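You operate a simulated robot arm through the tools that you are given. There is no shell and no other tool.

You are at the controls of a simulated robot arm. One attempt, no reset.

TASK
Shut the extruder down: speed to zero, stop, blower off, main switch off.
Fine: press stop once the rpm display reads 0. Leave the other controls as they are.

It is judged by the outcome, as a careful person would: the job done as asked, and still so three seconds after it is handed in. It fails if anything else is knocked over, pushed out of place, dropped, spilled or broken.

THE ROBOT
A 7-joint arm with a two-finger parallel gripper, fixed in place. Base frame: the origin is at the foot of the arm, x ahead of it, y to its left, z up. Lengths are in mm, angles in degrees, forces in N, time in s.
Its first joint turns from -166.0 to 166.0 degrees. Payload 4.4 kg.
The TCP is the grasp point between the finger pads, 23 mm short of the fingertips. In the tool frame z runs along the fingers and y along their closing line. Largest opening 94 mm; finger width 38, thickness 10; the body of the gripper, 54 by 96 mm, starts 39 mm behind the TCP.
Orientation is that of the tool frame in the base frame, as a unit quaternion [w, x, y, z]. With the fingers straight down and closing along the base's y, the tool's x points along the base's -x, its y along +y and its z along -z.

THE INTERFACE
- The arm moves only by the tool move_arm. Its argument "moves" is a list of rows, each a list of 7 numbers: the shift along the tool's x, y, z in mm, then the turn, a rotation vector about the tool's x, y, z in degrees, then the finger opening in mm, from 0 to 94. In form: [[x, y, z, ax, ay, az, grip], ...]. A call has 1 to 20 rows; each row shifts and turns the commanded pose from where the row before left it, along the tool's axes as they then stand. Each row takes 0.2 s and may step no farther than 50 mm and 8.6 degrees from the row before; otherwise, or with a gripper value out of range, the whole call is refused. A pose out of reach is approached as far as the arm can. The call stops where the force on the tool passes 40 N (or 10 N more than at its start, if that is more) or the arm is blocked; 0.2 s more then pass. The fingers move at their own pace (about 72 mm/s each) and stop on an object; they squeeze with about 40 N. The grip force told is the motor's: it shows also when the fingers shut on nothing. Time passes only in rows, and 0.2 s behind the last, so rows that do not move let the fingers close. It gives the time, the measured TCP pose, the force on the tool (base axes), the opening and the grip force at its end, in the units of the frame above (readings bear some noise), with the torque about the TCP (base axes, N m) and any sound that the robot's microphone picked up.
- Cameras (640 x 400 px; columns grow to the right, rows downward): "scene" is fixed at [400.1, 647.9, 1456.8]; the picture's right is [-0.53, -0.85, 0.00], its down [-0.41, 0.25, -0.87] and it looks along [0.74, -0.46, -0.48] (base axes); focal length 355 px, centre (320, 200). "wrist" rides on the gripper at [86, 16, -75] in the tool frame; the picture's right is [-0.18, 0.98, 0.00], its down [-0.58, -0.11, -0.81] and it looks along [-0.79, -0.15, 0.59] (tool axes); focal length 243 px, centre (320, 200). There is no depth. A picture from a camera that has moved, and an enlarged one, comes with that camera's place and axes in the base frame and with its lens.
- get_image(camera): a new picture of that camera. The clock stands still meanwhile.
- enlarge(camera, box): a new picture of the part [left, top, right, bottom] of that camera's present view, enlarged. The clock stands still meanwhile.
- job_done(): hands the job in; it is judged then, once.

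Nothing tells you positions but the pictures and the camera data. Unless the task says otherwise, let go and move clear before handing in.

The tools are called by a JSON object that holds its "api" and its "payload". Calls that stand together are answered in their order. move_arm: Moves the arm, as the interface text tells. Its arguments: {"type":"object","properties":{"moves":{"type":"array"}},"required":["moves"]} The other tools are called the same way: get_image (camera) takes a picture; enlarge (camera, box) takes an enlarged picture of a part of a camera's view; job_done () hands the job in.

At the start:

```text
clock: 0.0
tool_pos: [679.2, 244.6, 1145.6]
tcp_rot: [0.0, 0.0, 1.0, 0.0]
contact_force: [0.1, -0.3, 0.3]
wrist_torque: [-0.01, -0.01, 0.05]
gripper_width: 93.9
finger_force: 0.1
```

scene: 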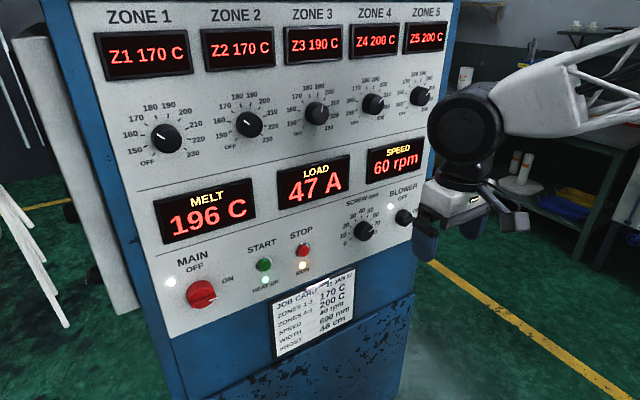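
wrist: 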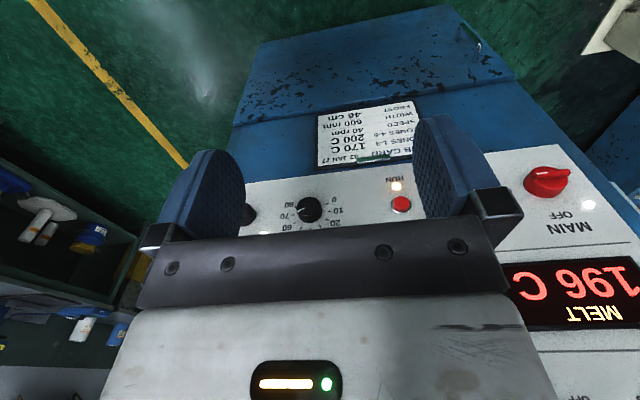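

The panel has a speed dial (screw rpm), start and stop buttons, a blower knob and a red main switch. I'll look closer before moving.

{"api": "enlarge", "payload": {"camera": "scene", "box": [320, 140, 480, 260]}}

{"api": "enlarge", "payload": {"camera": "scene", "box": [150, 220, 340, 340]}}

{"api": "enlarge", "payload": {"camera": "wrist", "box": [230, 150, 430, 275]}}

{"api": "enlarge", "payload": {"camera": "wrist", "box": [480, 130, 640, 260]}}

```text
3.33 times, centred on (400, 200) of scene
camera zoom: at [400.1, 647.9, 1456.8], right [-0.53, -0.85, 0.0], down [-0.41, 0.25, -0.87], along [0.74, -0.46, -0.48], focal length 1184 px, centre (53, 200)
```

zoom: 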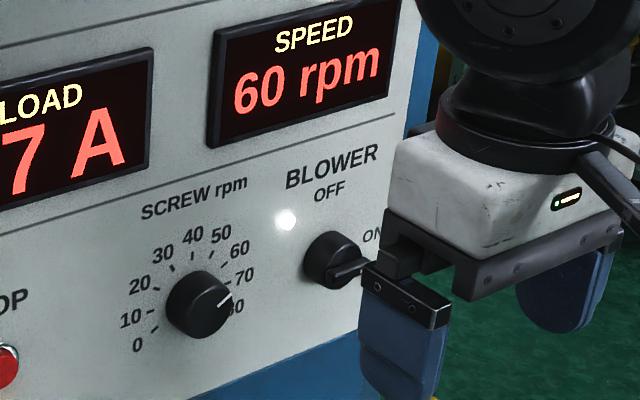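

```text
3.33 times, centred on (245, 280) of scene
camera zoom: at [400.1, 647.9, 1456.8], right [-0.53, -0.85, 0.0], down [-0.41, 0.25, -0.87], along [0.74, -0.46, -0.48], focal length 1184 px, centre (570, -67)
```

zoom: 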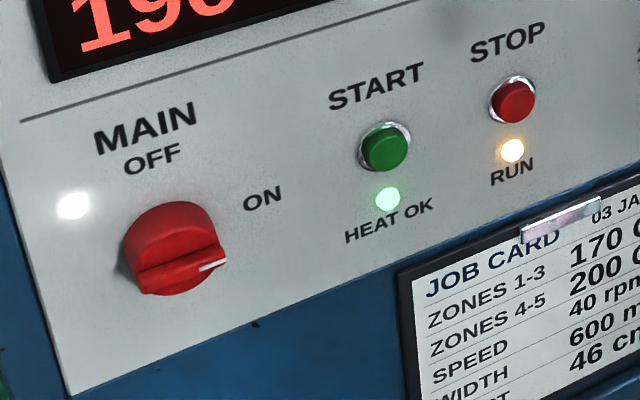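

```text
3.20 times, centred on (330, 212) of wrist
camera zoom: at [592.8, 261.6, 1220.7], right [0.18, 0.98, 0.0], down [0.58, -0.11, 0.81], along [0.79, -0.15, -0.59], focal length 776 px, centre (288, 160)
```

zoom: 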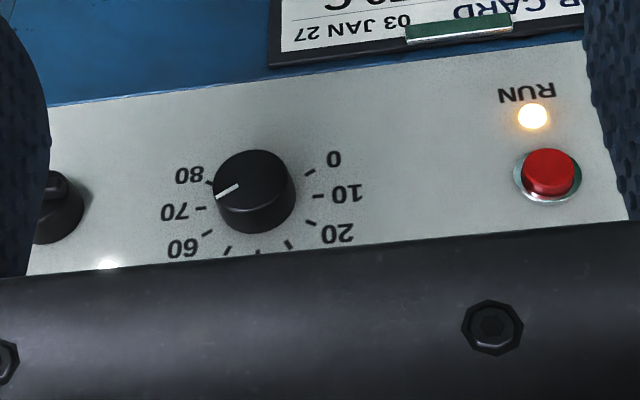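

```text
3.08 times, centred on (560, 195) of wrist
camera zoom: at [592.8, 261.6, 1220.7], right [0.18, 0.98, 0.0], down [0.58, -0.11, 0.81], along [0.79, -0.15, -0.59], focal length 746 px, centre (-418, 215)
```

zoom: 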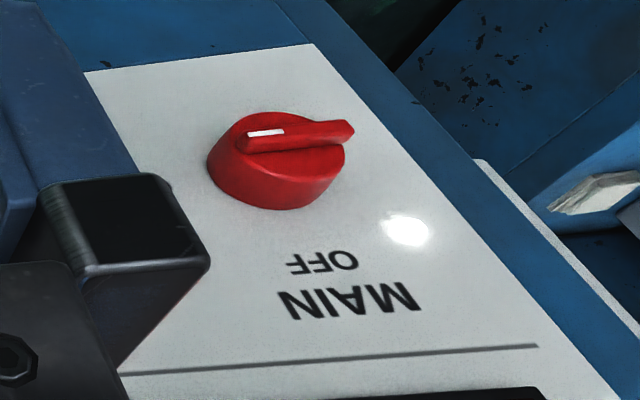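

The controls sit in a row at about z≈967: the screw dial near (961,170), stop near (969,340), main near (955,572) and blower near y≈45. I'll turn the tool to point at the panel (+x) in free space, then look again.

{"api": "move_arm", "payload": {"moves": [[0, 0, 0, 0, -8.18182, 0, 94], [0, 0, 0, 0, -8.18182, 0, 94], [0, 0, 0, 0, -8.18182, 0, 94], [0, 0, 0, 0, -8.18182, 0, 94], [0, 0, 0, 0, -8.18182, 0, 94], [0, 0, 0, 0, -8.18182, 0, 94], [0, 0, 0, 0, -8.18182, 0, 94], [0, 0, 0, 0, -8.18182, 0, 94], [0, 0, 0, 0, -8.18182, 0, 94], [0, 0, 0, 0, -8.18182, 0, 94], [0, 0, 0, 0, -8.18182, 0, 94], [0, 0, 0, 0, 0, 0, 94]]}}

{"api": "get_image", "payload": {"camera": "scene"}}

{"api": "get_image", "payload": {"camera": "wrist"}}

```text
clock: 2.6
tool_pos: [679.9, 245.5, 1146.3]
tcp_rot: [0.708, 0.0, 0.706, 0.0]
contact_force: [0.4, 0.3, -0.4]
wrist_torque: [0.01, 0.01, -0.03]
gripper_width: 93.9
finger_force: 0.1
```

```text
taken
```

scene: 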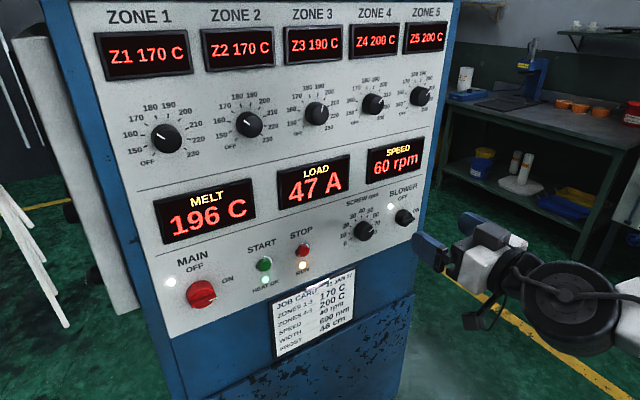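

```text
taken
camera wrist: at [604.4, 261.5, 1059.8], right [0.0, 0.98, 0.18], down [-0.81, -0.11, 0.58], along [0.59, -0.15, 0.79], focal length 243 px, centre (320, 200)
```

wrist: 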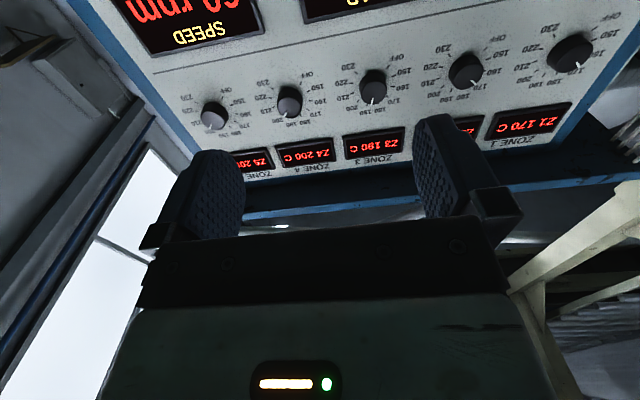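

The tool now points at the panel, which is roughly vertical and parallel to the base y axis, with its surface near x≈985. Next I'll move to a staging point in front of the screw dial, well short of the panel.

{"api": "move_arm", "payload": {"moves": [[35.8, -15.1, 20, 0, 0, 0, 94], [35.8, -15.1, 20, 0, 0, 0, 94], [35.8, -15.1, 20, 0, 0, 0, 94], [35.8, -15.1, 20, 0, 0, 0, 94], [35.8, -15.1, 20, 0, 0, 0, 94], [0, 0, 0, 0, 0, 0, 94]]}}

{"api": "get_image", "payload": {"camera": "scene"}}

{"api": "get_image", "payload": {"camera": "wrist"}}

```text
clock: 4.0
tool_pos: [780.0, 167.8, 967.3]
tcp_rot: [0.708, -0.001, 0.706, 0.0]
contact_force: [-0.3, -0.7, 0.4]
wrist_torque: [-0.01, 0.01, 0.02]
gripper_width: 94.2
finger_force: 0.2
```

```text
taken
```

scene: 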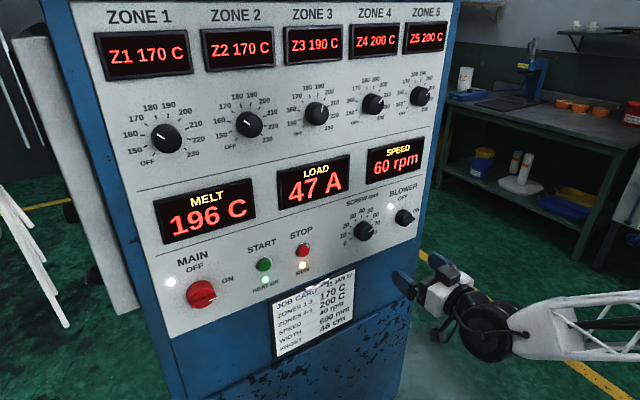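

```text
taken
camera wrist: at [705.1, 185.6, 881.5], right [0.0, 0.98, 0.18], down [-0.81, -0.11, 0.58], along [0.59, -0.15, 0.79], focal length 243 px, centre (320, 200)
```

wrist: 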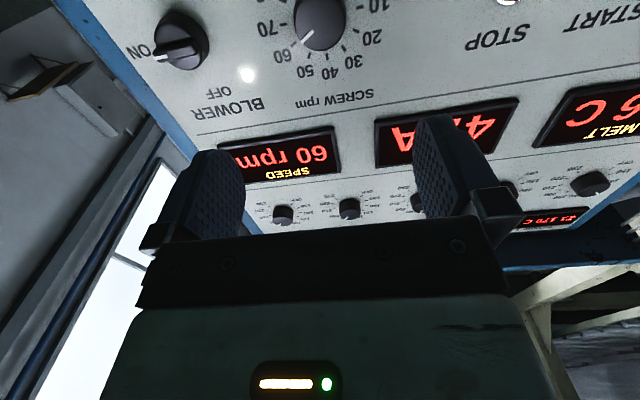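

The wrist camera now sees the dial and the blower from below. I'll enlarge that view to measure their positions and the scale angles.

{"api": "enlarge", "payload": {"camera": "wrist", "box": [240, 0, 400, 110]}}

{"api": "enlarge", "payload": {"camera": "wrist", "box": [110, 0, 290, 120]}}

{"api": "enlarge", "payload": {"camera": "scene", "box": [330, 170, 430, 250]}}

```text
3.64 times, centred on (320, 55) of wrist
camera zoom: at [705.1, 185.6, 881.5], right [0.0, 0.98, 0.18], down [-0.81, -0.11, 0.58], along [0.59, -0.15, 0.79], focal length 882 px, centre (320, 727)
```

zoom: 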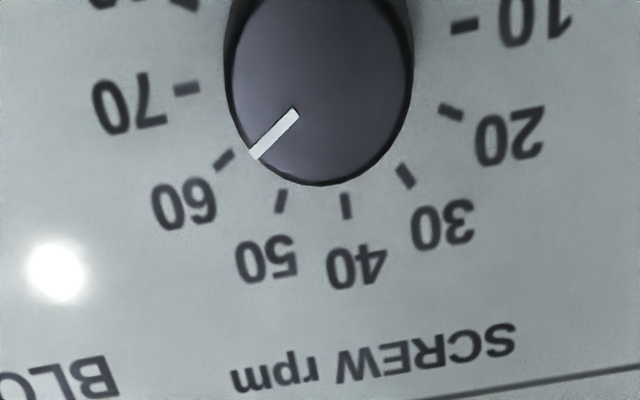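

```text
3.33 times, centred on (200, 60) of wrist
camera zoom: at [705.1, 185.6, 881.5], right [0.0, 0.98, 0.18], down [-0.81, -0.11, 0.58], along [0.59, -0.15, 0.79], focal length 809 px, centre (720, 667)
```

zoom: 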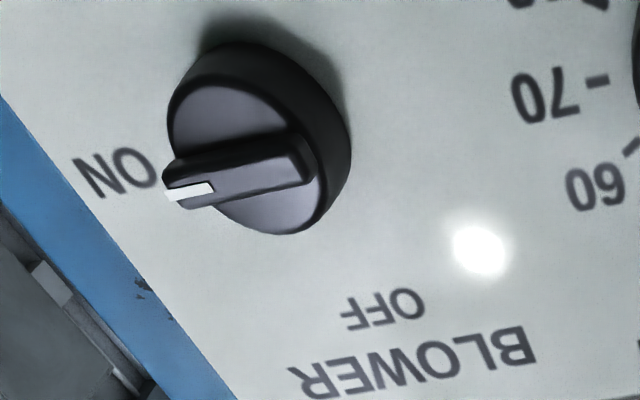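

```text
5.00 times, centred on (380, 210) of scene
camera zoom: at [400.1, 647.9, 1456.8], right [-0.53, -0.85, 0.0], down [-0.41, 0.25, -0.87], along [0.74, -0.46, -0.48], focal length 1776 px, centre (20, 150)
```

zoom: 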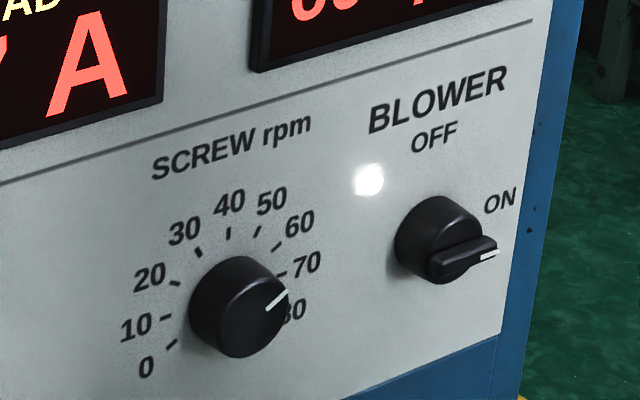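

The dial points at 60. Its face is near x≈961, y≈171, z≈963, about 45 mm across, on a panel surface at x≈976. 0 is about 180° anticlockwise of 60, so I'll test how far the wrist rolls while still in free space.

{"api": "move_arm", "payload": {"moves": [[0, 0, 0, 0, 0, 8.18182, 94], [0, 0, 0, 0, 0, 8.18182, 94], [0, 0, 0, 0, 0, 8.18182, 94], [0, 0, 0, 0, 0, 8.18182, 94], [0, 0, 0, 0, 0, 8.18182, 94], [0, 0, 0, 0, 0, 8.18182, 94], [0, 0, 0, 0, 0, 8.18182, 94], [0, 0, 0, 0, 0, 8.18182, 94], [0, 0, 0, 0, 0, 8.18182, 94], [0, 0, 0, 0, 0, 8.18182, 94], [0, 0, 0, 0, 0, 8.18182, 94], [0, 0, 0, 0, 0, 0, 94]]}}

{"api": "get_image", "payload": {"camera": "wrist"}}

{"api": "get_image", "payload": {"camera": "scene"}}

```text
clock: 6.6
tool_pos: [765.4, 296.1, 1264.5]
tcp_rot: [0.499, 0.536, 0.553, 0.398]
contact_force: [0.4, 0.1, -1.4]
wrist_torque: [-0.01, 0.0, -0.04]
gripper_width: 94.1
finger_force: 0.1
out of reach, approached as far as the arm can: row 2, 3, 4, 5, 6, 7, 8, 9, 10, 11
```

```text
taken
camera wrist: at [701.9, 391.6, 1283.7], right [0.18, -0.08, 0.98], down [-0.85, -0.51, 0.12], along [0.49, -0.86, -0.15], focal length 243 px, centre (320, 200)
```

wrist: 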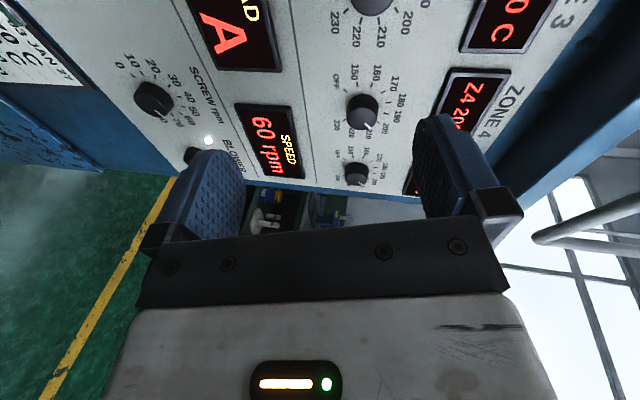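

```text
taken
```

scene: 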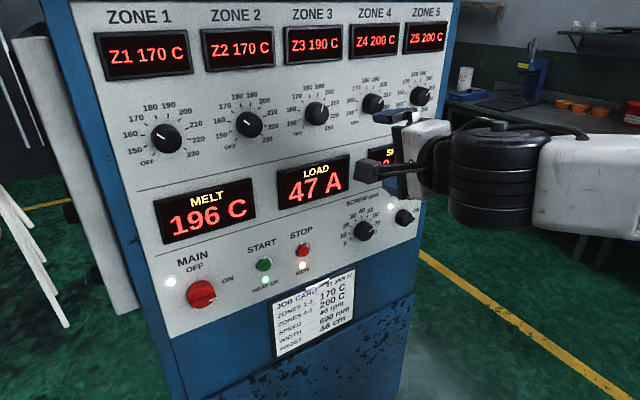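

The roll in that direction hit a joint limit and the arm drifted up and sideways. It touched nothing. I'll undo the roll in small steps and check how the commanded pose behaves.

{"api": "move_arm", "payload": {"moves": [[0, 0, 0, 0, 0, -8.18182, 94]]}}

```text
clock: 7.0
tool_pos: [763.3, 295.9, 1264.1]
tcp_rot: [0.534, 0.493, 0.578, 0.37]
contact_force: [0.7, 0.5, -0.2]
wrist_torque: [0.01, -0.02, 0.01]
gripper_width: 94.0
finger_force: 0.1
```

The commanded pose reset to where the arm actually stopped. I'll rotate back to roll 0 here, at a height clear of everything.

{"api": "move_arm", "payload": {"moves": [[0, 0, 0, -1.193, -0.42, -8.376, 94], [0, 0, 0, -1.193, -0.42, -8.376, 94], [0, 0, 0, -1.193, -0.42, -8.376, 94], [0, 0, 0, -1.193, -0.42, -8.376, 94], [0, 0, 0, -1.193, -0.42, -8.376, 94], [0, 0, 0, -1.193, -0.42, -8.376, 94], [0, 0, 0, -1.193, -0.42, -8.376, 94], [0, 0, 0, -1.193, -0.42, -8.376, 94], [0, 0, 0, -1.193, -0.42, -8.376, 94]]}}

{"api": "get_image", "payload": {"camera": "scene"}}

```text
clock: 9.0
tool_pos: [766.0, 296.2, 1265.3]
tcp_rot: [0.707, -0.001, 0.707, 0.001]
contact_force: [-0.9, 0.1, 0.4]
wrist_torque: [-0.05, 0.04, -0.01]
gripper_width: 94.0
finger_force: 0.1
```

```text
taken
```

scene: 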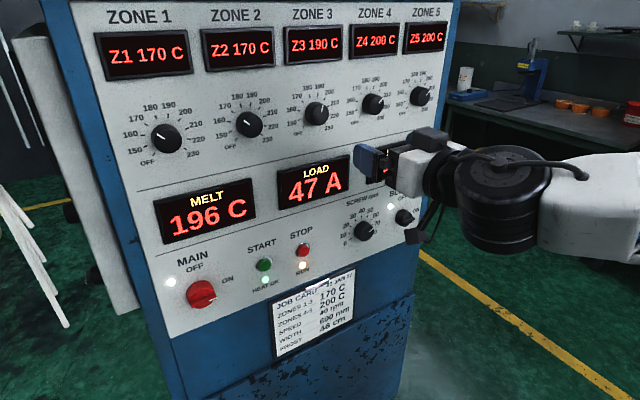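

Roll 0 is restored. Next I'll go back down to the staging point in front of the dial and try rolling the other way in small batches.

{"api": "move_arm", "payload": {"moves": [[37.5, -15.6, 2, 0, 0, 0, 94], [37.5, -15.6, 2, 0, 0, 0, 94], [37.5, -15.6, 2, 0, 0, 0, 94], [37.5, -15.6, 2, 0, 0, 0, 94], [37.5, -15.6, 2, 0, 0, 0, 94], [37.5, -15.6, 2, 0, 0, 0, 94], [37.5, -15.6, 2, 0, 0, 0, 94], [37.5, -15.6, 2, 0, 0, 0, 94]]}}

{"api": "move_arm", "payload": {"moves": [[0, 0, 0, 0, 0, -8, 94], [0, 0, 0, 0, 0, -8, 94], [0, 0, 0, 0, 0, -8, 94]]}}

```text
clock: 10.8
tool_pos: [781.8, 172.4, 963.5]
tcp_rot: [0.707, -0.001, 0.707, 0.002]
contact_force: [0.5, 0.6, 0.8]
wrist_torque: [-0.01, 0.04, 0.04]
gripper_width: 94.1
finger_force: 0.1
```

```text
clock: 11.6
tool_pos: [781.8, 171.3, 964.1]
tcp_rot: [0.691, -0.148, 0.692, -0.146]
contact_force: [-0.4, -0.8, 0.2]
wrist_torque: [0.03, 0.0, 0.0]
gripper_width: 94.2
finger_force: 0.0
```

{"api": "move_arm", "payload": {"moves": [[0, 0, 0, 0, 0, -8.25, 94], [0, 0, 0, 0, 0, -8.25, 94], [0, 0, 0, 0, 0, -8.25, 94], [0, 0, 0, 0, 0, -8.25, 94]]}}

{"api": "move_arm", "payload": {"moves": [[0, 0, 0, 0, 0, -8.25, 94], [0, 0, 0, 0, 0, -8.25, 94], [0, 0, 0, 0, 0, -8.25, 94], [0, 0, 0, 0, 0, -8.25, 94]]}}

{"api": "get_image", "payload": {"camera": "scene"}}

{"api": "get_image", "payload": {"camera": "wrist"}}

```text
clock: 12.6
tool_pos: [781.0, 171.8, 963.4]
tcp_rot: [0.621, -0.339, 0.621, -0.336]
contact_force: [0.1, 0.6, -0.1]
wrist_torque: [-0.02, 0.02, -0.01]
gripper_width: 94.2
finger_force: 0.2
```

```text
clock: 13.6
tool_pos: [782.4, 172.2, 963.7]
tcp_rot: [-0.5, 0.501, -0.5, 0.499]
contact_force: [-0.4, 1.0, 0.3]
wrist_torque: [0.0, 0.0, 0.01]
gripper_width: 94.0
finger_force: 0.0
```

```text
taken
```

scene: 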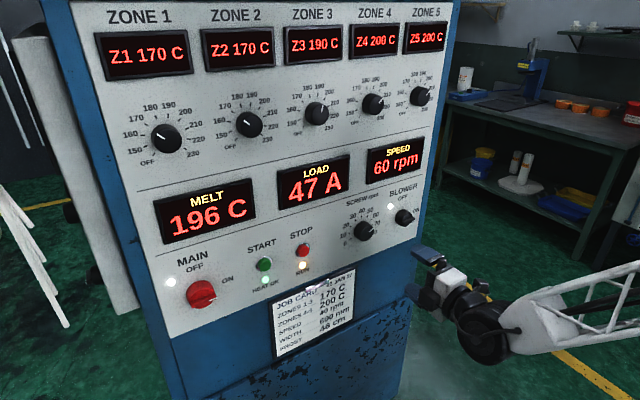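

```text
taken
camera wrist: at [706.8, 85.5, 948.5], right [0.0, 0.18, -0.98], down [-0.81, 0.58, 0.11], along [0.59, 0.79, 0.15], focal length 243 px, centre (320, 200)
```

wrist: 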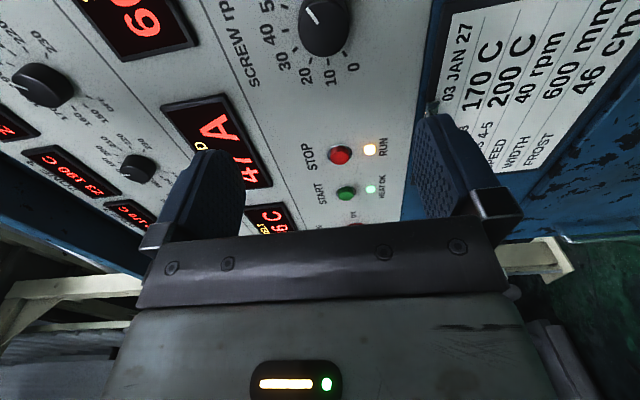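

Roll −90° works, so I'll continue in small batches to see how far it goes.

{"api": "move_arm", "payload": {"moves": [[0, 0, 0, 0, 0, -8.25, 94], [0, 0, 0, 0, 0, -8.25, 94], [0, 0, 0, 0, 0, -8.25, 94], [0, 0, 0, 0, 0, -8.25, 94]]}}

{"api": "move_arm", "payload": {"moves": [[0, 0, 0, 0, 0, -8.25, 94], [0, 0, 0, 0, 0, -8.25, 94], [0, 0, 0, 0, 0, -8.25, 94], [0, 0, 0, 0, 0, -8.25, 94]]}}

{"api": "move_arm", "payload": {"moves": [[0, 0, 0, 0, 0, -8, 94], [0, 0, 0, 0, 0, -8, 94], [0, 0, 0, 0, 0, -8, 94]]}}

{"api": "get_image", "payload": {"camera": "wrist"}}

```text
clock: 14.6
tool_pos: [782.0, 172.3, 963.0]
tcp_rot: [-0.336, 0.623, -0.337, 0.621]
contact_force: [0.3, -0.2, -0.2]
wrist_torque: [0.04, -0.02, 0.02]
gripper_width: 94.0
finger_force: 0.1
```

```text
clock: 15.6
tool_pos: [781.3, 171.9, 963.1]
tcp_rot: [-0.147, 0.692, -0.146, 0.691]
contact_force: [-0.1, 1.1, 0.5]
wrist_torque: [-0.02, 0.0, 0.0]
gripper_width: 93.7
finger_force: 0.0
```

```text
clock: 16.4
tool_pos: [781.3, 172.2, 964.2]
tcp_rot: [0.0, 0.708, 0.001, 0.707]
contact_force: [0.2, 0.1, -0.2]
wrist_torque: [0.03, 0.03, 0.01]
gripper_width: 94.1
finger_force: 0.1
```

```text
taken
camera wrist: at [707.3, 156.3, 1050.9], right [0.0, -0.98, -0.18], down [-0.81, 0.11, -0.58], along [0.59, 0.15, -0.79], focal length 243 px, centre (320, 200)
```

wrist: 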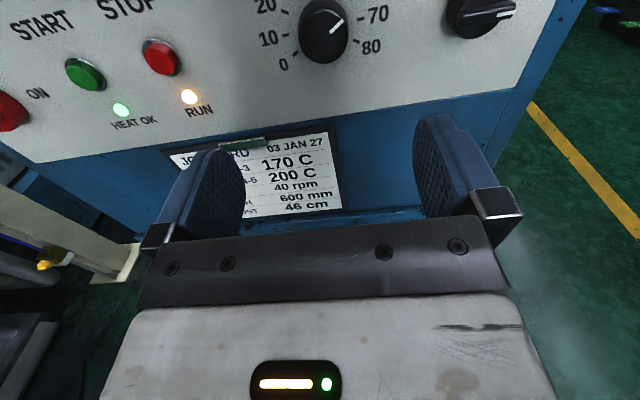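

The roll goes all the way to −180° and the camera is now upright above the gripper. I'll measure the dial and the other controls from this view.

{"api": "enlarge", "payload": {"camera": "wrist", "box": [240, 0, 400, 100]}}

{"api": "enlarge", "payload": {"camera": "wrist", "box": [0, 0, 240, 150]}}

{"api": "get_image", "payload": {"camera": "scene"}}

```text
4.00 times, centred on (320, 50) of wrist
camera zoom: at [707.3, 156.3, 1050.9], right [0.0, -0.98, -0.18], down [-0.81, 0.11, -0.58], along [0.59, 0.15, -0.79], focal length 970 px, centre (320, 800)
```

zoom: 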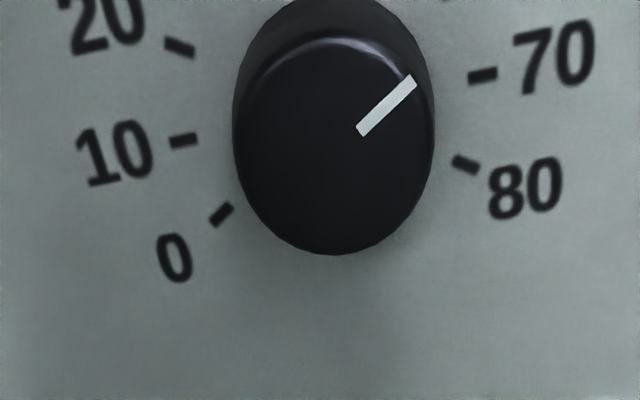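

```text
2.67 times, centred on (120, 75) of wrist
camera zoom: at [707.3, 156.3, 1050.9], right [0.0, -0.98, -0.18], down [-0.81, 0.11, -0.58], along [0.59, 0.15, -0.79], focal length 647 px, centre (853, 533)
```

zoom: 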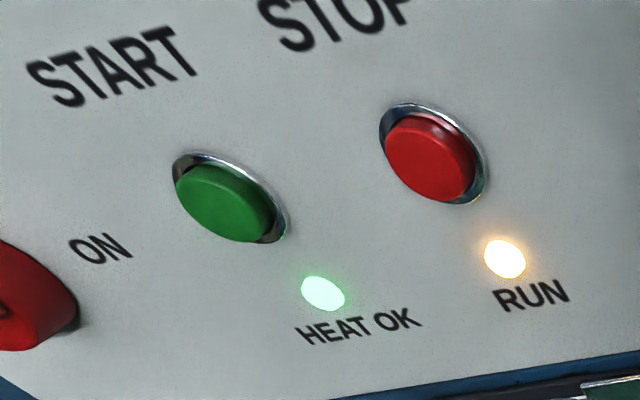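

```text
taken
```

scene: 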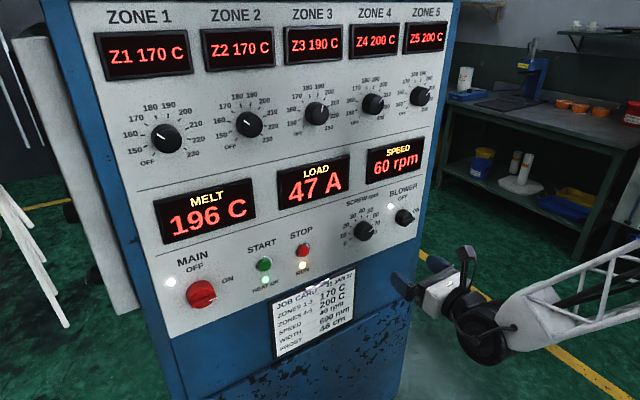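

The dial centre comes out at y≈170.7, z≈962.7, the panel at x≈976 and the knob face at x≈955–960. I'll roll back to 0° so the 180° anticlockwise turn stays inside the range I tested.

{"api": "move_arm", "payload": {"moves": [[0, 0, 0, 0, 0, 8.18182, 80], [0, 0, 0, 0, 0, 8.18182, 80], [0, 0, 0, 0, 0, 8.18182, 80], [0, 0, 0, 0, 0, 8.18182, 80], [0, 0, 0, 0, 0, 8.18182, 80], [0, 0, 0, 0, 0, 8.18182, 80], [0, 0, 0, 0, 0, 8.18182, 80], [0, 0, 0, 0, 0, 8.18182, 80], [0, 0, 0, 0, 0, 8.18182, 80], [0, 0, 0, 0, 0, 8.18182, 80], [0, 0, 0, 0, 0, 8.18182, 80]]}}

{"api": "move_arm", "payload": {"moves": [[0, 0, 0, 0, 0, 8.18182, 80], [0, 0, 0, 0, 0, 8.18182, 80], [0, 0, 0, 0, 0, 8.18182, 80], [0, 0, 0, 0, 0, 8.18182, 80], [0, 0, 0, 0, 0, 8.18182, 80], [0, 0, 0, 0, 0, 8.18182, 80], [0, 0, 0, 0, 0, 8.18182, 80], [0, 0, 0, 0, 0, 8.18182, 80], [0, 0, 0, 0, 0, 8.18182, 80], [0, 0, 0, 0, 0, 8.18182, 80], [0, 0, 0, 0, 0, 8.18182, 80], [0, 0, 0, 0, 0, 0, 80]]}}

```text
clock: 18.8
tool_pos: [782.1, 172.1, 964.2]
tcp_rot: [0.5, -0.5, 0.501, -0.499]
contact_force: [0.6, 0.2, 0.2]
wrist_torque: [-0.05, -0.02, -0.02]
gripper_width: 80.0
finger_force: 0.0
```

```text
clock: 21.4
tool_pos: [781.7, 171.1, 964.5]
tcp_rot: [0.706, -0.001, 0.708, 0.002]
contact_force: [0.7, 0.4, -0.1]
wrist_torque: [0.02, 0.0, -0.02]
gripper_width: 80.0
finger_force: 0.0
```

Back at roll 0. I'll move up to x≈912, with the fingertips still short of the knob, and look.

{"api": "move_arm", "payload": {"moves": [[1, -1.2, 32, 0, 0, 0, 80], [0, 0, 32, 0, 0, 0, 80], [0, 0, 32, 0, 0, 0, 80], [0, 0, 32, 0, 0, 0, 80], [0, 0, 0, 0, 0, 0, 80]]}}

{"api": "get_image", "payload": {"camera": "wrist"}}

{"api": "get_image", "payload": {"camera": "scene"}}

```text
clock: 22.6
tool_pos: [908.5, 169.7, 962.9]
tcp_rot: [0.707, -0.001, 0.707, 0.001]
contact_force: [-0.3, 0.6, -0.2]
wrist_torque: [0.02, -0.01, 0.02]
gripper_width: 80.1
finger_force: 0.0
```

```text
taken
camera wrist: at [834.2, 186.0, 877.0], right [0.0, 0.98, 0.18], down [-0.81, -0.11, 0.58], along [0.59, -0.15, 0.79], focal length 243 px, centre (320, 200)
```

wrist: 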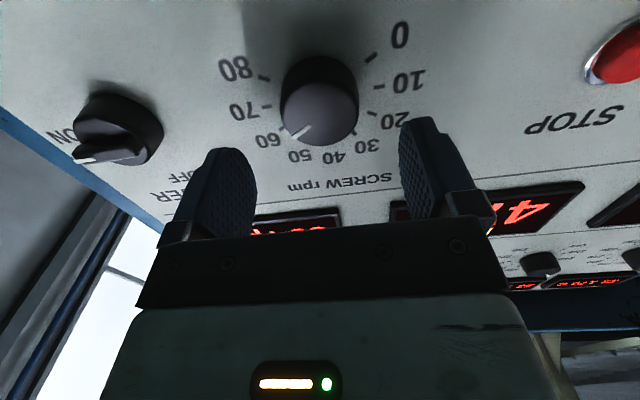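

```text
taken
```

scene: 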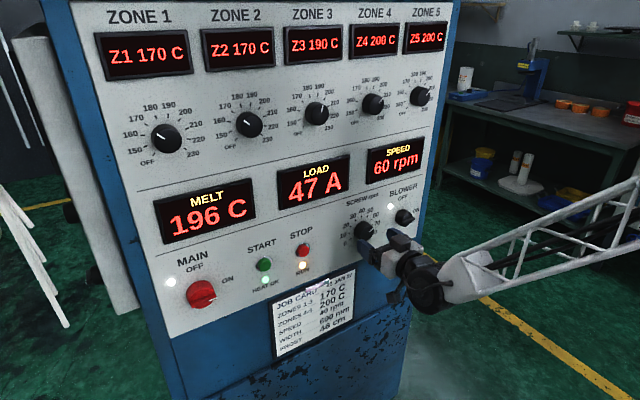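

{"api": "enlarge", "payload": {"camera": "wrist", "box": [180, 30, 460, 205]}}

{"api": "enlarge", "payload": {"camera": "scene", "box": [330, 170, 450, 310]}}

```text
2.29 times, centred on (320, 118) of wrist
camera zoom: at [834.2, 186.0, 877.0], right [0.0, 0.98, 0.18], down [-0.81, -0.11, 0.58], along [0.59, -0.15, 0.79], focal length 555 px, centre (320, 389)
```

zoom: 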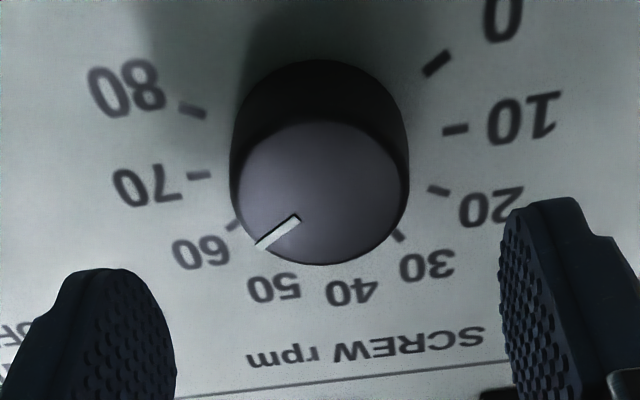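

```text
2.86 times, centred on (390, 240) of scene
camera zoom: at [400.1, 647.9, 1456.8], right [-0.53, -0.85, 0.0], down [-0.41, 0.25, -0.87], along [0.74, -0.46, -0.48], focal length 1015 px, centre (120, 86)
```

zoom: 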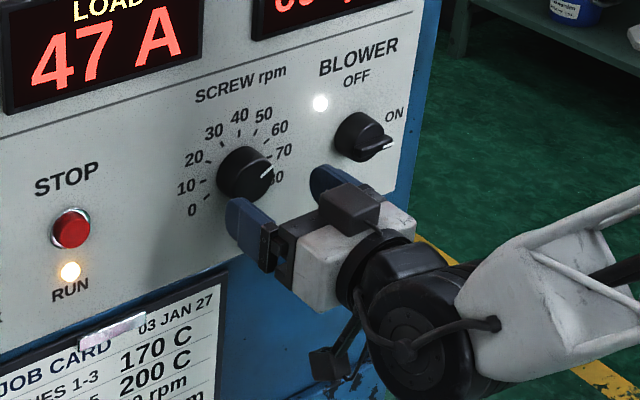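

The knob face is centred at y≈170.9, x≈961, and the fingers straddle it evenly. I'll advance 40 mm so the tips pass the face but stay short of the panel.

{"api": "move_arm", "payload": {"moves": [[0, 0, 10, 0, 0, 0, 72], [0, 0, 10, 0, 0, 0, 72], [0, 0, 10, 0, 0, 0, 72], [0, 0, 9, 0, 0, 0, 72], [0, 0, 0, 0, 0, 0, 72]]}}

{"api": "get_image", "payload": {"camera": "wrist"}}

{"api": "enlarge", "payload": {"camera": "scene", "box": [330, 170, 450, 310]}}

```text
clock: 23.8
tool_pos: [950.4, 171.1, 962.7]
tcp_rot: [0.707, 0.0, 0.707, 0.0]
contact_force: [0.3, 0.5, 0.1]
wrist_torque: [0.01, -0.02, -0.03]
gripper_width: 72.2
finger_force: 0.1
```

```text
taken
camera wrist: at [873.8, 187.9, 876.8], right [0.0, 0.98, 0.18], down [-0.81, -0.11, 0.58], along [0.59, -0.15, 0.79], focal length 243 px, centre (320, 200)
```

wrist: 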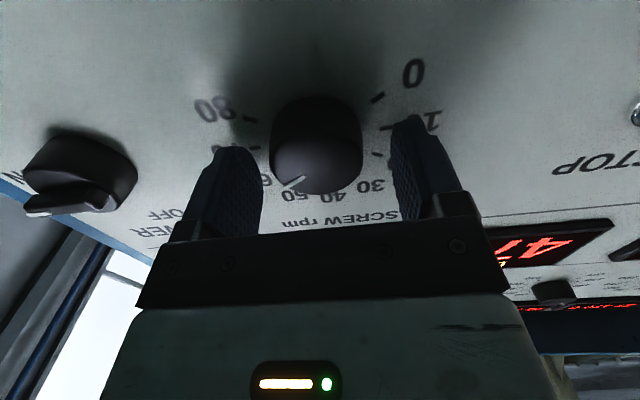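

```text
2.86 times, centred on (390, 240) of scene
camera zoom: at [400.1, 647.9, 1456.8], right [-0.53, -0.85, 0.0], down [-0.41, 0.25, -0.87], along [0.74, -0.46, -0.48], focal length 1015 px, centre (120, 86)
```

zoom: 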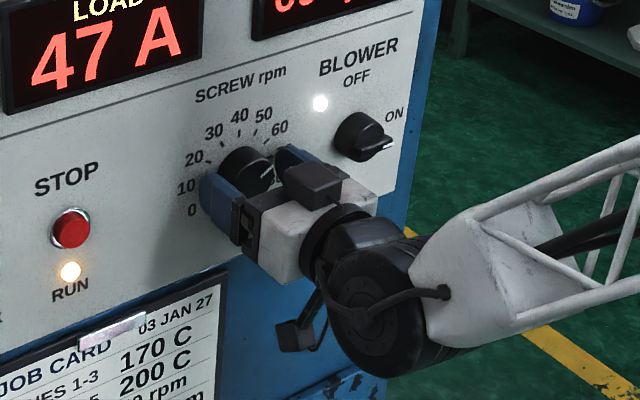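

The tips now straddle the knob with no contact force. I'll close on it.

{"api": "move_arm", "payload": {"moves": [[0, 0, 0, 0, 0, 0, 30], [0, 0, 0, 0, 0, 0, 30], [0, 0, 0, 0, 0, 0, 30]]}}

{"api": "enlarge", "payload": {"camera": "wrist", "box": [180, 60, 460, 235]}}

```text
clock: 24.6
tool_pos: [949.9, 169.7, 962.6]
tcp_rot: [0.706, 0.0, 0.708, 0.001]
contact_force: [-2.0, -29.6, 2.4]
wrist_torque: [-0.11, -0.12, -0.77]
gripper_width: 45.0
finger_force: 45.0
```

```text
2.29 times, centred on (320, 148) of wrist
camera zoom: at [873.8, 186.8, 876.8], right [0.0, 0.98, 0.18], down [-0.81, -0.11, 0.58], along [0.59, -0.15, 0.79], focal length 555 px, centre (320, 320)
```

zoom: 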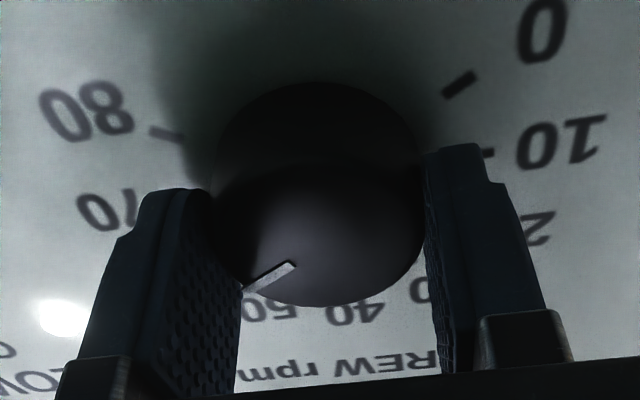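

Gripped, with a 45 mm opening, but there's about 30 N of side force, so the knob sits a little to −y. I'll nudge the tool that way to centre it before turning.

{"api": "move_arm", "payload": {"moves": [[0, -1, 0, 0, 0, 0, 30], [0, 0, 0, 0, 0, 0, 30]]}}

```text
clock: 25.2
tool_pos: [948.2, 170.3, 963.0]
tcp_rot: [0.707, 0.0, 0.707, 0.0]
contact_force: [13.6, -20.9, -4.0]
wrist_torque: [-0.06, -0.04, -0.42]
gripper_width: 45.3
finger_force: 44.5
```

{"api": "move_arm", "payload": {"moves": [[0, -1, 0, 0, 0, 0, 30], [0, 0, 0, 0, 0, 0, 30]]}}

```text
clock: 25.8
tool_pos: [949.1, 169.3, 963.1]
tcp_rot: [0.706, -0.001, 0.708, 0.001]
contact_force: [11.9, -4.2, -4.3]
wrist_torque: [-0.02, 0.03, 0.04]
gripper_width: 44.9
finger_force: 44.7
```

Side force is down to about 4 N. I'll turn the dial 30° anticlockwise and check.

{"api": "move_arm", "payload": {"moves": [[0, 0, 0, 0, 0, -7.5, 30], [0, 0, 0, 0, 0, -7.5, 30], [0, 0, 0, 0, 0, -7.5, 30], [0, 0, 0, 0, 0, -7.5, 30]]}}

{"api": "get_image", "payload": {"camera": "scene"}}

{"api": "enlarge", "payload": {"camera": "wrist", "box": [180, 60, 460, 235]}}

```text
clock: 26.8
tool_pos: [948.6, 170.0, 962.4]
tcp_rot: [0.682, -0.185, 0.683, -0.182]
contact_force: [7.3, 39.5, -11.7]
wrist_torque: [0.12, 0.59, 0.54]
gripper_width: 45.0
finger_force: 45.3
```

```text
taken
```

scene: 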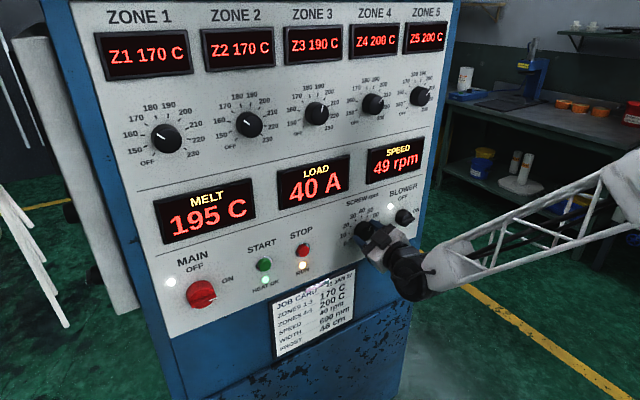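

```text
2.29 times, centred on (320, 148) of wrist
camera zoom: at [873.7, 141.6, 879.7], right [-0.01, 0.94, -0.33], down [-0.81, 0.19, 0.56], along [0.59, 0.27, 0.76], focal length 555 px, centre (320, 320)
```

zoom: 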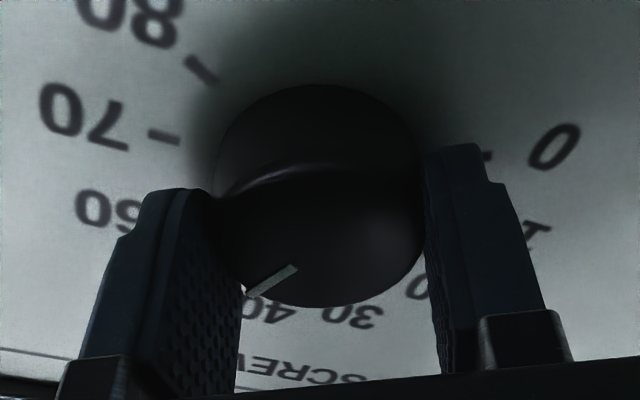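

The speed dropped to 49 rpm, so the knob is turning properly. Side force has built up along the closing line, so I'll re-centre before going on.

{"api": "move_arm", "payload": {"moves": [[-0.4, 1.5, 0, 0, 0, 0, 30], [0, 0, 0, 0, 0, 0, 30]]}}

```text
clock: 27.4
tool_pos: [947.0, 170.7, 961.6]
tcp_rot: [0.682, -0.185, 0.684, -0.181]
contact_force: [4.4, 34.7, -12.4]
wrist_torque: [0.1, 0.22, 0.78]
gripper_width: 44.9
finger_force: 44.6
```

{"api": "move_arm", "payload": {"moves": [[0, 1.5, 0, 0, 0, 0, 30], [0, 0, 0, 0, 0, 0, 30]]}}

```text
clock: 28.0
tool_pos: [949.1, 170.8, 962.5]
tcp_rot: [0.682, -0.184, 0.683, -0.183]
contact_force: [-25.5, 11.3, -3.5]
wrist_torque: [0.01, 0.27, 0.09]
gripper_width: 45.0
finger_force: 44.9
```

{"api": "move_arm", "payload": {"moves": [[0, 0.5, -1.5, 0, 0, 0, 30], [0, 0, 0, 0, 0, 0, 30]]}}

```text
clock: 28.6
tool_pos: [948.3, 170.6, 962.2]
tcp_rot: [0.683, -0.182, 0.683, -0.183]
contact_force: [27.9, -8.2, -9.4]
wrist_torque: [0.01, 0.31, -0.14]
gripper_width: 44.9
finger_force: 45.0
```

Roughly centred again. I'll continue in smaller turns and correct as I go.

{"api": "move_arm", "payload": {"moves": [[0, 0, 0.7, 0, 0, -7.5, 30], [0, 0, 0, 0, 0, -7.5, 30]]}}

```text
clock: 29.2
tool_pos: [948.7, 171.9, 961.5]
tcp_rot: [0.653, -0.271, 0.654, -0.269]
contact_force: [26.0, -20.6, -7.7]
wrist_torque: [0.02, 0.35, -0.28]
gripper_width: 44.9
finger_force: 44.7
```

{"api": "move_arm", "payload": {"moves": [[0.8, -0.4, 0.8, 0, 0, -7.5, 30], [0, 0, 0, 0, 0, -7.5, 30]]}}

```text
clock: 29.8
tool_pos: [948.4, 171.9, 960.6]
tcp_rot: [0.612, -0.355, 0.612, -0.353]
contact_force: [-16.7, -13.2, 2.2]
wrist_torque: [0.02, 0.07, -0.75]
gripper_width: 44.9
finger_force: 45.6
```

{"api": "move_arm", "payload": {"moves": [[0.4, -0.3, -0.4, 0, 0, -7.5, 30], [0, 0, 0, 0, 0, -7.5, 30]]}}

{"api": "enlarge", "payload": {"camera": "scene", "box": [270, 130, 450, 290]}}

```text
clock: 30.4
tool_pos: [947.4, 172.3, 960.7]
tcp_rot: [0.561, -0.432, 0.56, -0.43]
contact_force: [3.6, 8.8, -6.3]
wrist_torque: [0.06, 0.24, -0.05]
gripper_width: 44.8
finger_force: 44.9
```

```text
2.50 times, centred on (360, 210) of scene
camera zoom: at [400.1, 647.9, 1456.8], right [-0.53, -0.85, 0.0], down [-0.41, 0.25, -0.87], along [0.74, -0.46, -0.48], focal length 888 px, centre (220, 175)
```

zoom: 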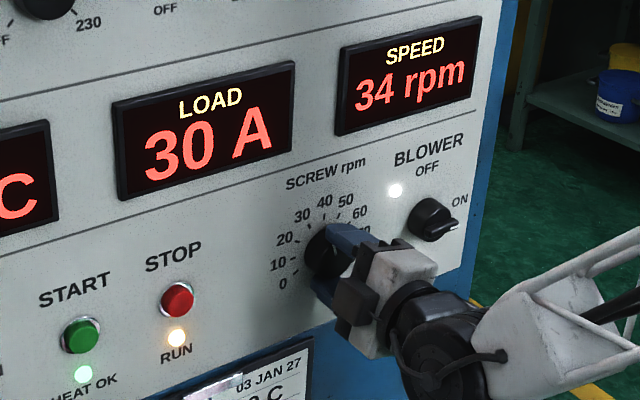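

The display reads 34 rpm at 75° of turn, as expected. Continuing.

{"api": "move_arm", "payload": {"moves": [[0, 0.2, 0, 0, 0, -7.5, 30], [0, 0, 0, 0, 0, -7.5, 30]]}}

```text
clock: 31.0
tool_pos: [947.7, 172.1, 960.7]
tcp_rot: [-0.499, 0.502, -0.5, 0.499]
contact_force: [2.5, 19.3, -15.2]
wrist_torque: [0.07, 0.44, 0.09]
gripper_width: 44.9
finger_force: 44.6
```

{"api": "move_arm", "payload": {"moves": [[-0.7, 0.6, 0, 0, 0, -7.5, 30], [0, 0, 0, 0, 0, -7.5, 30]]}}

```text
clock: 31.6
tool_pos: [948.5, 171.3, 959.5]
tcp_rot: [-0.43, 0.562, -0.43, 0.56]
contact_force: [-7.7, 18.1, -11.7]
wrist_torque: [-0.02, 0.19, -0.25]
gripper_width: 44.7
finger_force: 45.5
```

{"api": "move_arm", "payload": {"moves": [[-0.8, 0.3, -0.2, 0, 0, -7.5, 30], [0, 0, 0, 0, 0, -7.5, 30]]}}

```text
clock: 32.2
tool_pos: [948.9, 171.8, 959.2]
tcp_rot: [-0.353, 0.614, -0.353, 0.612]
contact_force: [6.5, 1.2, -21.4]
wrist_torque: [0.05, 0.83, 0.44]
gripper_width: 45.0
finger_force: 44.8
```

{"api": "move_arm", "payload": {"moves": [[-0.3, 0.7, 0, 0, 0, -7.5, 30], [0, 0, 0, 0, 0, -7.5, 30]]}}

{"api": "enlarge", "payload": {"camera": "scene", "box": [270, 130, 450, 290]}}

{"api": "enlarge", "payload": {"camera": "wrist", "box": [180, 60, 460, 235]}}

```text
clock: 32.8
tool_pos: [949.1, 171.5, 958.4]
tcp_rot: [-0.269, 0.654, -0.27, 0.653]
contact_force: [3.1, -14.0, -23.2]
wrist_torque: [0.03, 0.69, -0.23]
gripper_width: 44.8
finger_force: 45.5
```

```text
2.50 times, centred on (360, 210) of scene
camera zoom: at [400.1, 647.9, 1456.8], right [-0.53, -0.85, 0.0], down [-0.41, 0.25, -0.87], along [0.74, -0.46, -0.48], focal length 888 px, centre (220, 175)
```

zoom: 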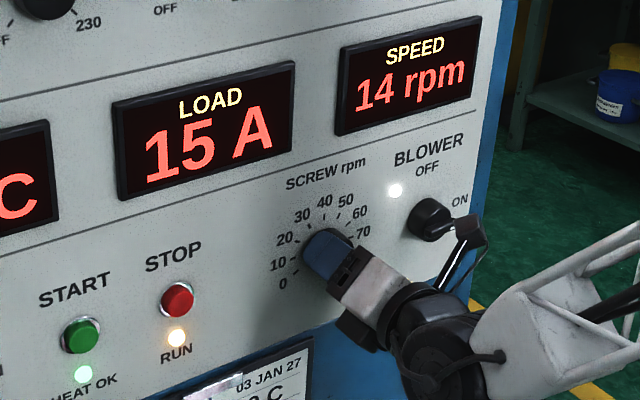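

```text
2.29 times, centred on (320, 148) of wrist
camera zoom: at [873.7, 99.3, 1009.1], right [0.0, -0.57, -0.82], down [-0.81, 0.49, -0.33], along [0.59, 0.67, -0.46], focal length 555 px, centre (320, 320)
```

zoom: 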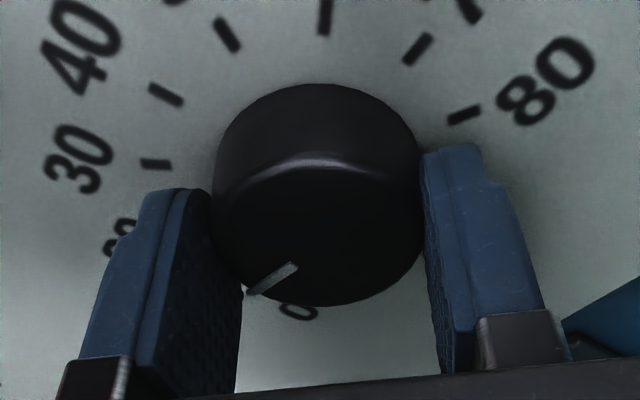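

14 rpm at 135° of turn. The remaining 45° comes next.

{"api": "move_arm", "payload": {"moves": [[-0.2, 0.9, 0, 0, 0, -7.5, 30], [0, 0, 0, 0, 0, -7.5, 30]]}}

```text
clock: 33.4
tool_pos: [948.8, 170.5, 956.7]
tcp_rot: [-0.184, 0.684, -0.182, 0.682]
contact_force: [3.0, -14.6, -19.4]
wrist_torque: [0.01, 0.28, -0.57]
gripper_width: 44.7
finger_force: 44.7
```

{"api": "move_arm", "payload": {"moves": [[-0.4, 0.8, 0, 0, 0, -7.5, 30], [0, 0, 0, 0, 0, -7.5, 30]]}}

{"api": "enlarge", "payload": {"camera": "scene", "box": [270, 130, 450, 290]}}

```text
clock: 34.0
tool_pos: [948.6, 170.5, 958.4]
tcp_rot: [-0.093, 0.702, -0.091, 0.7]
contact_force: [1.1, -17.8, -12.7]
wrist_torque: [0.03, 1.13, -0.16]
gripper_width: 45.0
finger_force: 44.5
```

```text
2.50 times, centred on (360, 210) of scene
camera zoom: at [400.1, 647.9, 1456.8], right [-0.53, -0.85, 0.0], down [-0.41, 0.25, -0.87], along [0.74, -0.46, -0.48], focal length 888 px, centre (220, 175)
```

zoom: 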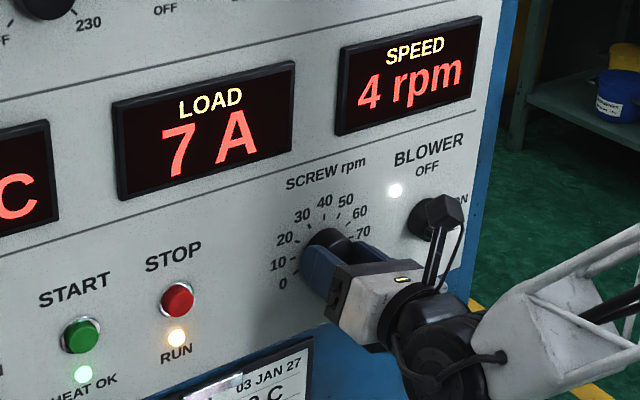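

{"api": "move_arm", "payload": {"moves": [[-0.3, 0.7, 0, 0, 0, -7, 30], [0, 0, 0, 0, 0, -6.5, 30], [0, 0, 0, 0, 0, 0, 30]]}}

{"api": "enlarge", "payload": {"camera": "scene", "box": [270, 130, 450, 290]}}

{"api": "enlarge", "payload": {"camera": "wrist", "box": [180, 60, 460, 235]}}

```text
clock: 34.8
tool_pos: [947.9, 171.1, 958.2]
tcp_rot: [-0.01, 0.707, -0.009, 0.707]
contact_force: [1.9, -23.5, -4.5]
wrist_torque: [1.13, 0.06, -0.57]
gripper_width: 44.7
finger_force: 45.0
```

```text
2.50 times, centred on (360, 210) of scene
camera zoom: at [400.1, 647.9, 1456.8], right [-0.53, -0.85, 0.0], down [-0.41, 0.25, -0.87], along [0.74, -0.46, -0.48], focal length 888 px, centre (220, 175)
```

zoom: 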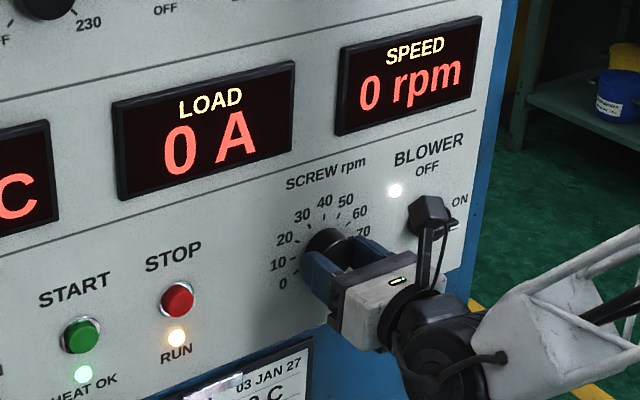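

```text
2.29 times, centred on (320, 148) of wrist
camera zoom: at [873.5, 152.0, 1044.3], right [0.0, -0.98, -0.21], down [-0.81, 0.12, -0.58], along [0.59, 0.17, -0.79], focal length 555 px, centre (320, 320)
```

zoom: 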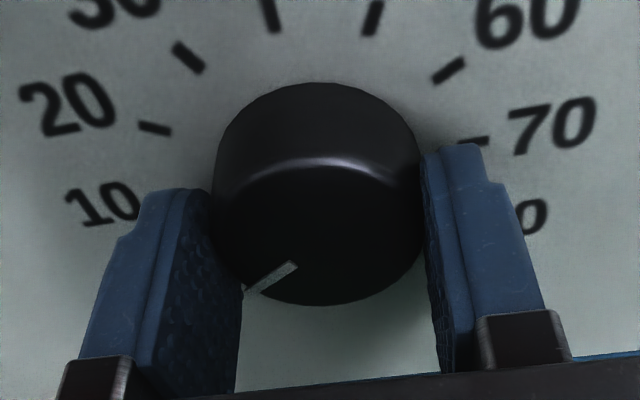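

The speed reads 0 rpm and the load 0 A. I'll open the fingers, pull straight back and confirm it stays at 0.

{"api": "move_arm", "payload": {"moves": [[0, 0.4, 0, 0, 0, 0, 40], [0, 0, 0, 0, 0, 0, 72], [0, 0, 0, 0, 0, 0, 72], [0, 0, 0, 0, 0, 0, 72]]}}

{"api": "move_arm", "payload": {"moves": [[0, 0, -25, 0, 0, 0, 72], [0, 0, -35, 0, 0, 0, 72], [0, 0, -40, 0, 0, 0, 72], [0, 0, 0, 0, 0, 0, 72]]}}

{"api": "get_image", "payload": {"camera": "scene"}}

{"api": "get_image", "payload": {"camera": "wrist"}}

```text
clock: 35.8
tool_pos: [947.3, 170.7, 957.9]
tcp_rot: [-0.01, 0.707, -0.008, 0.707]
contact_force: [0.3, -0.6, -0.4]
wrist_torque: [-0.02, 0.01, 0.0]
gripper_width: 72.1
finger_force: 0.0
```

```text
clock: 36.8
tool_pos: [847.6, 169.9, 956.9]
tcp_rot: [-0.011, 0.707, -0.008, 0.707]
contact_force: [-0.5, 0.6, -0.1]
wrist_torque: [-0.01, -0.02, -0.02]
gripper_width: 72.1
finger_force: 0.1
```

```text
taken
```

scene: 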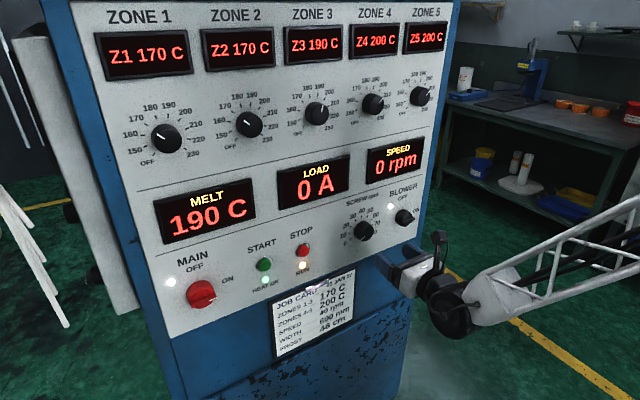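

```text
taken
camera wrist: at [773.1, 151.7, 1044.1], right [0.0, -0.98, -0.21], down [-0.81, 0.12, -0.58], along [0.59, 0.17, -0.79], focal length 243 px, centre (320, 200)
```

wrist: 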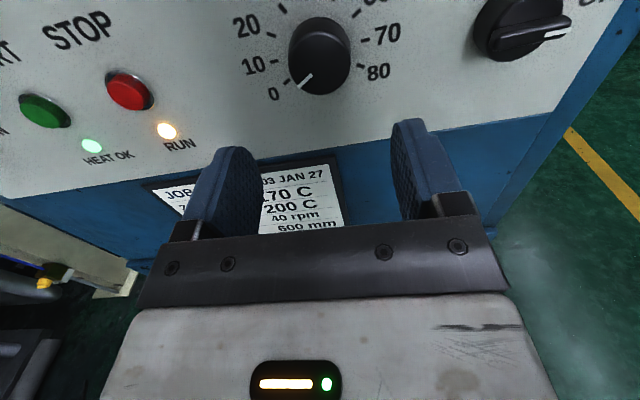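

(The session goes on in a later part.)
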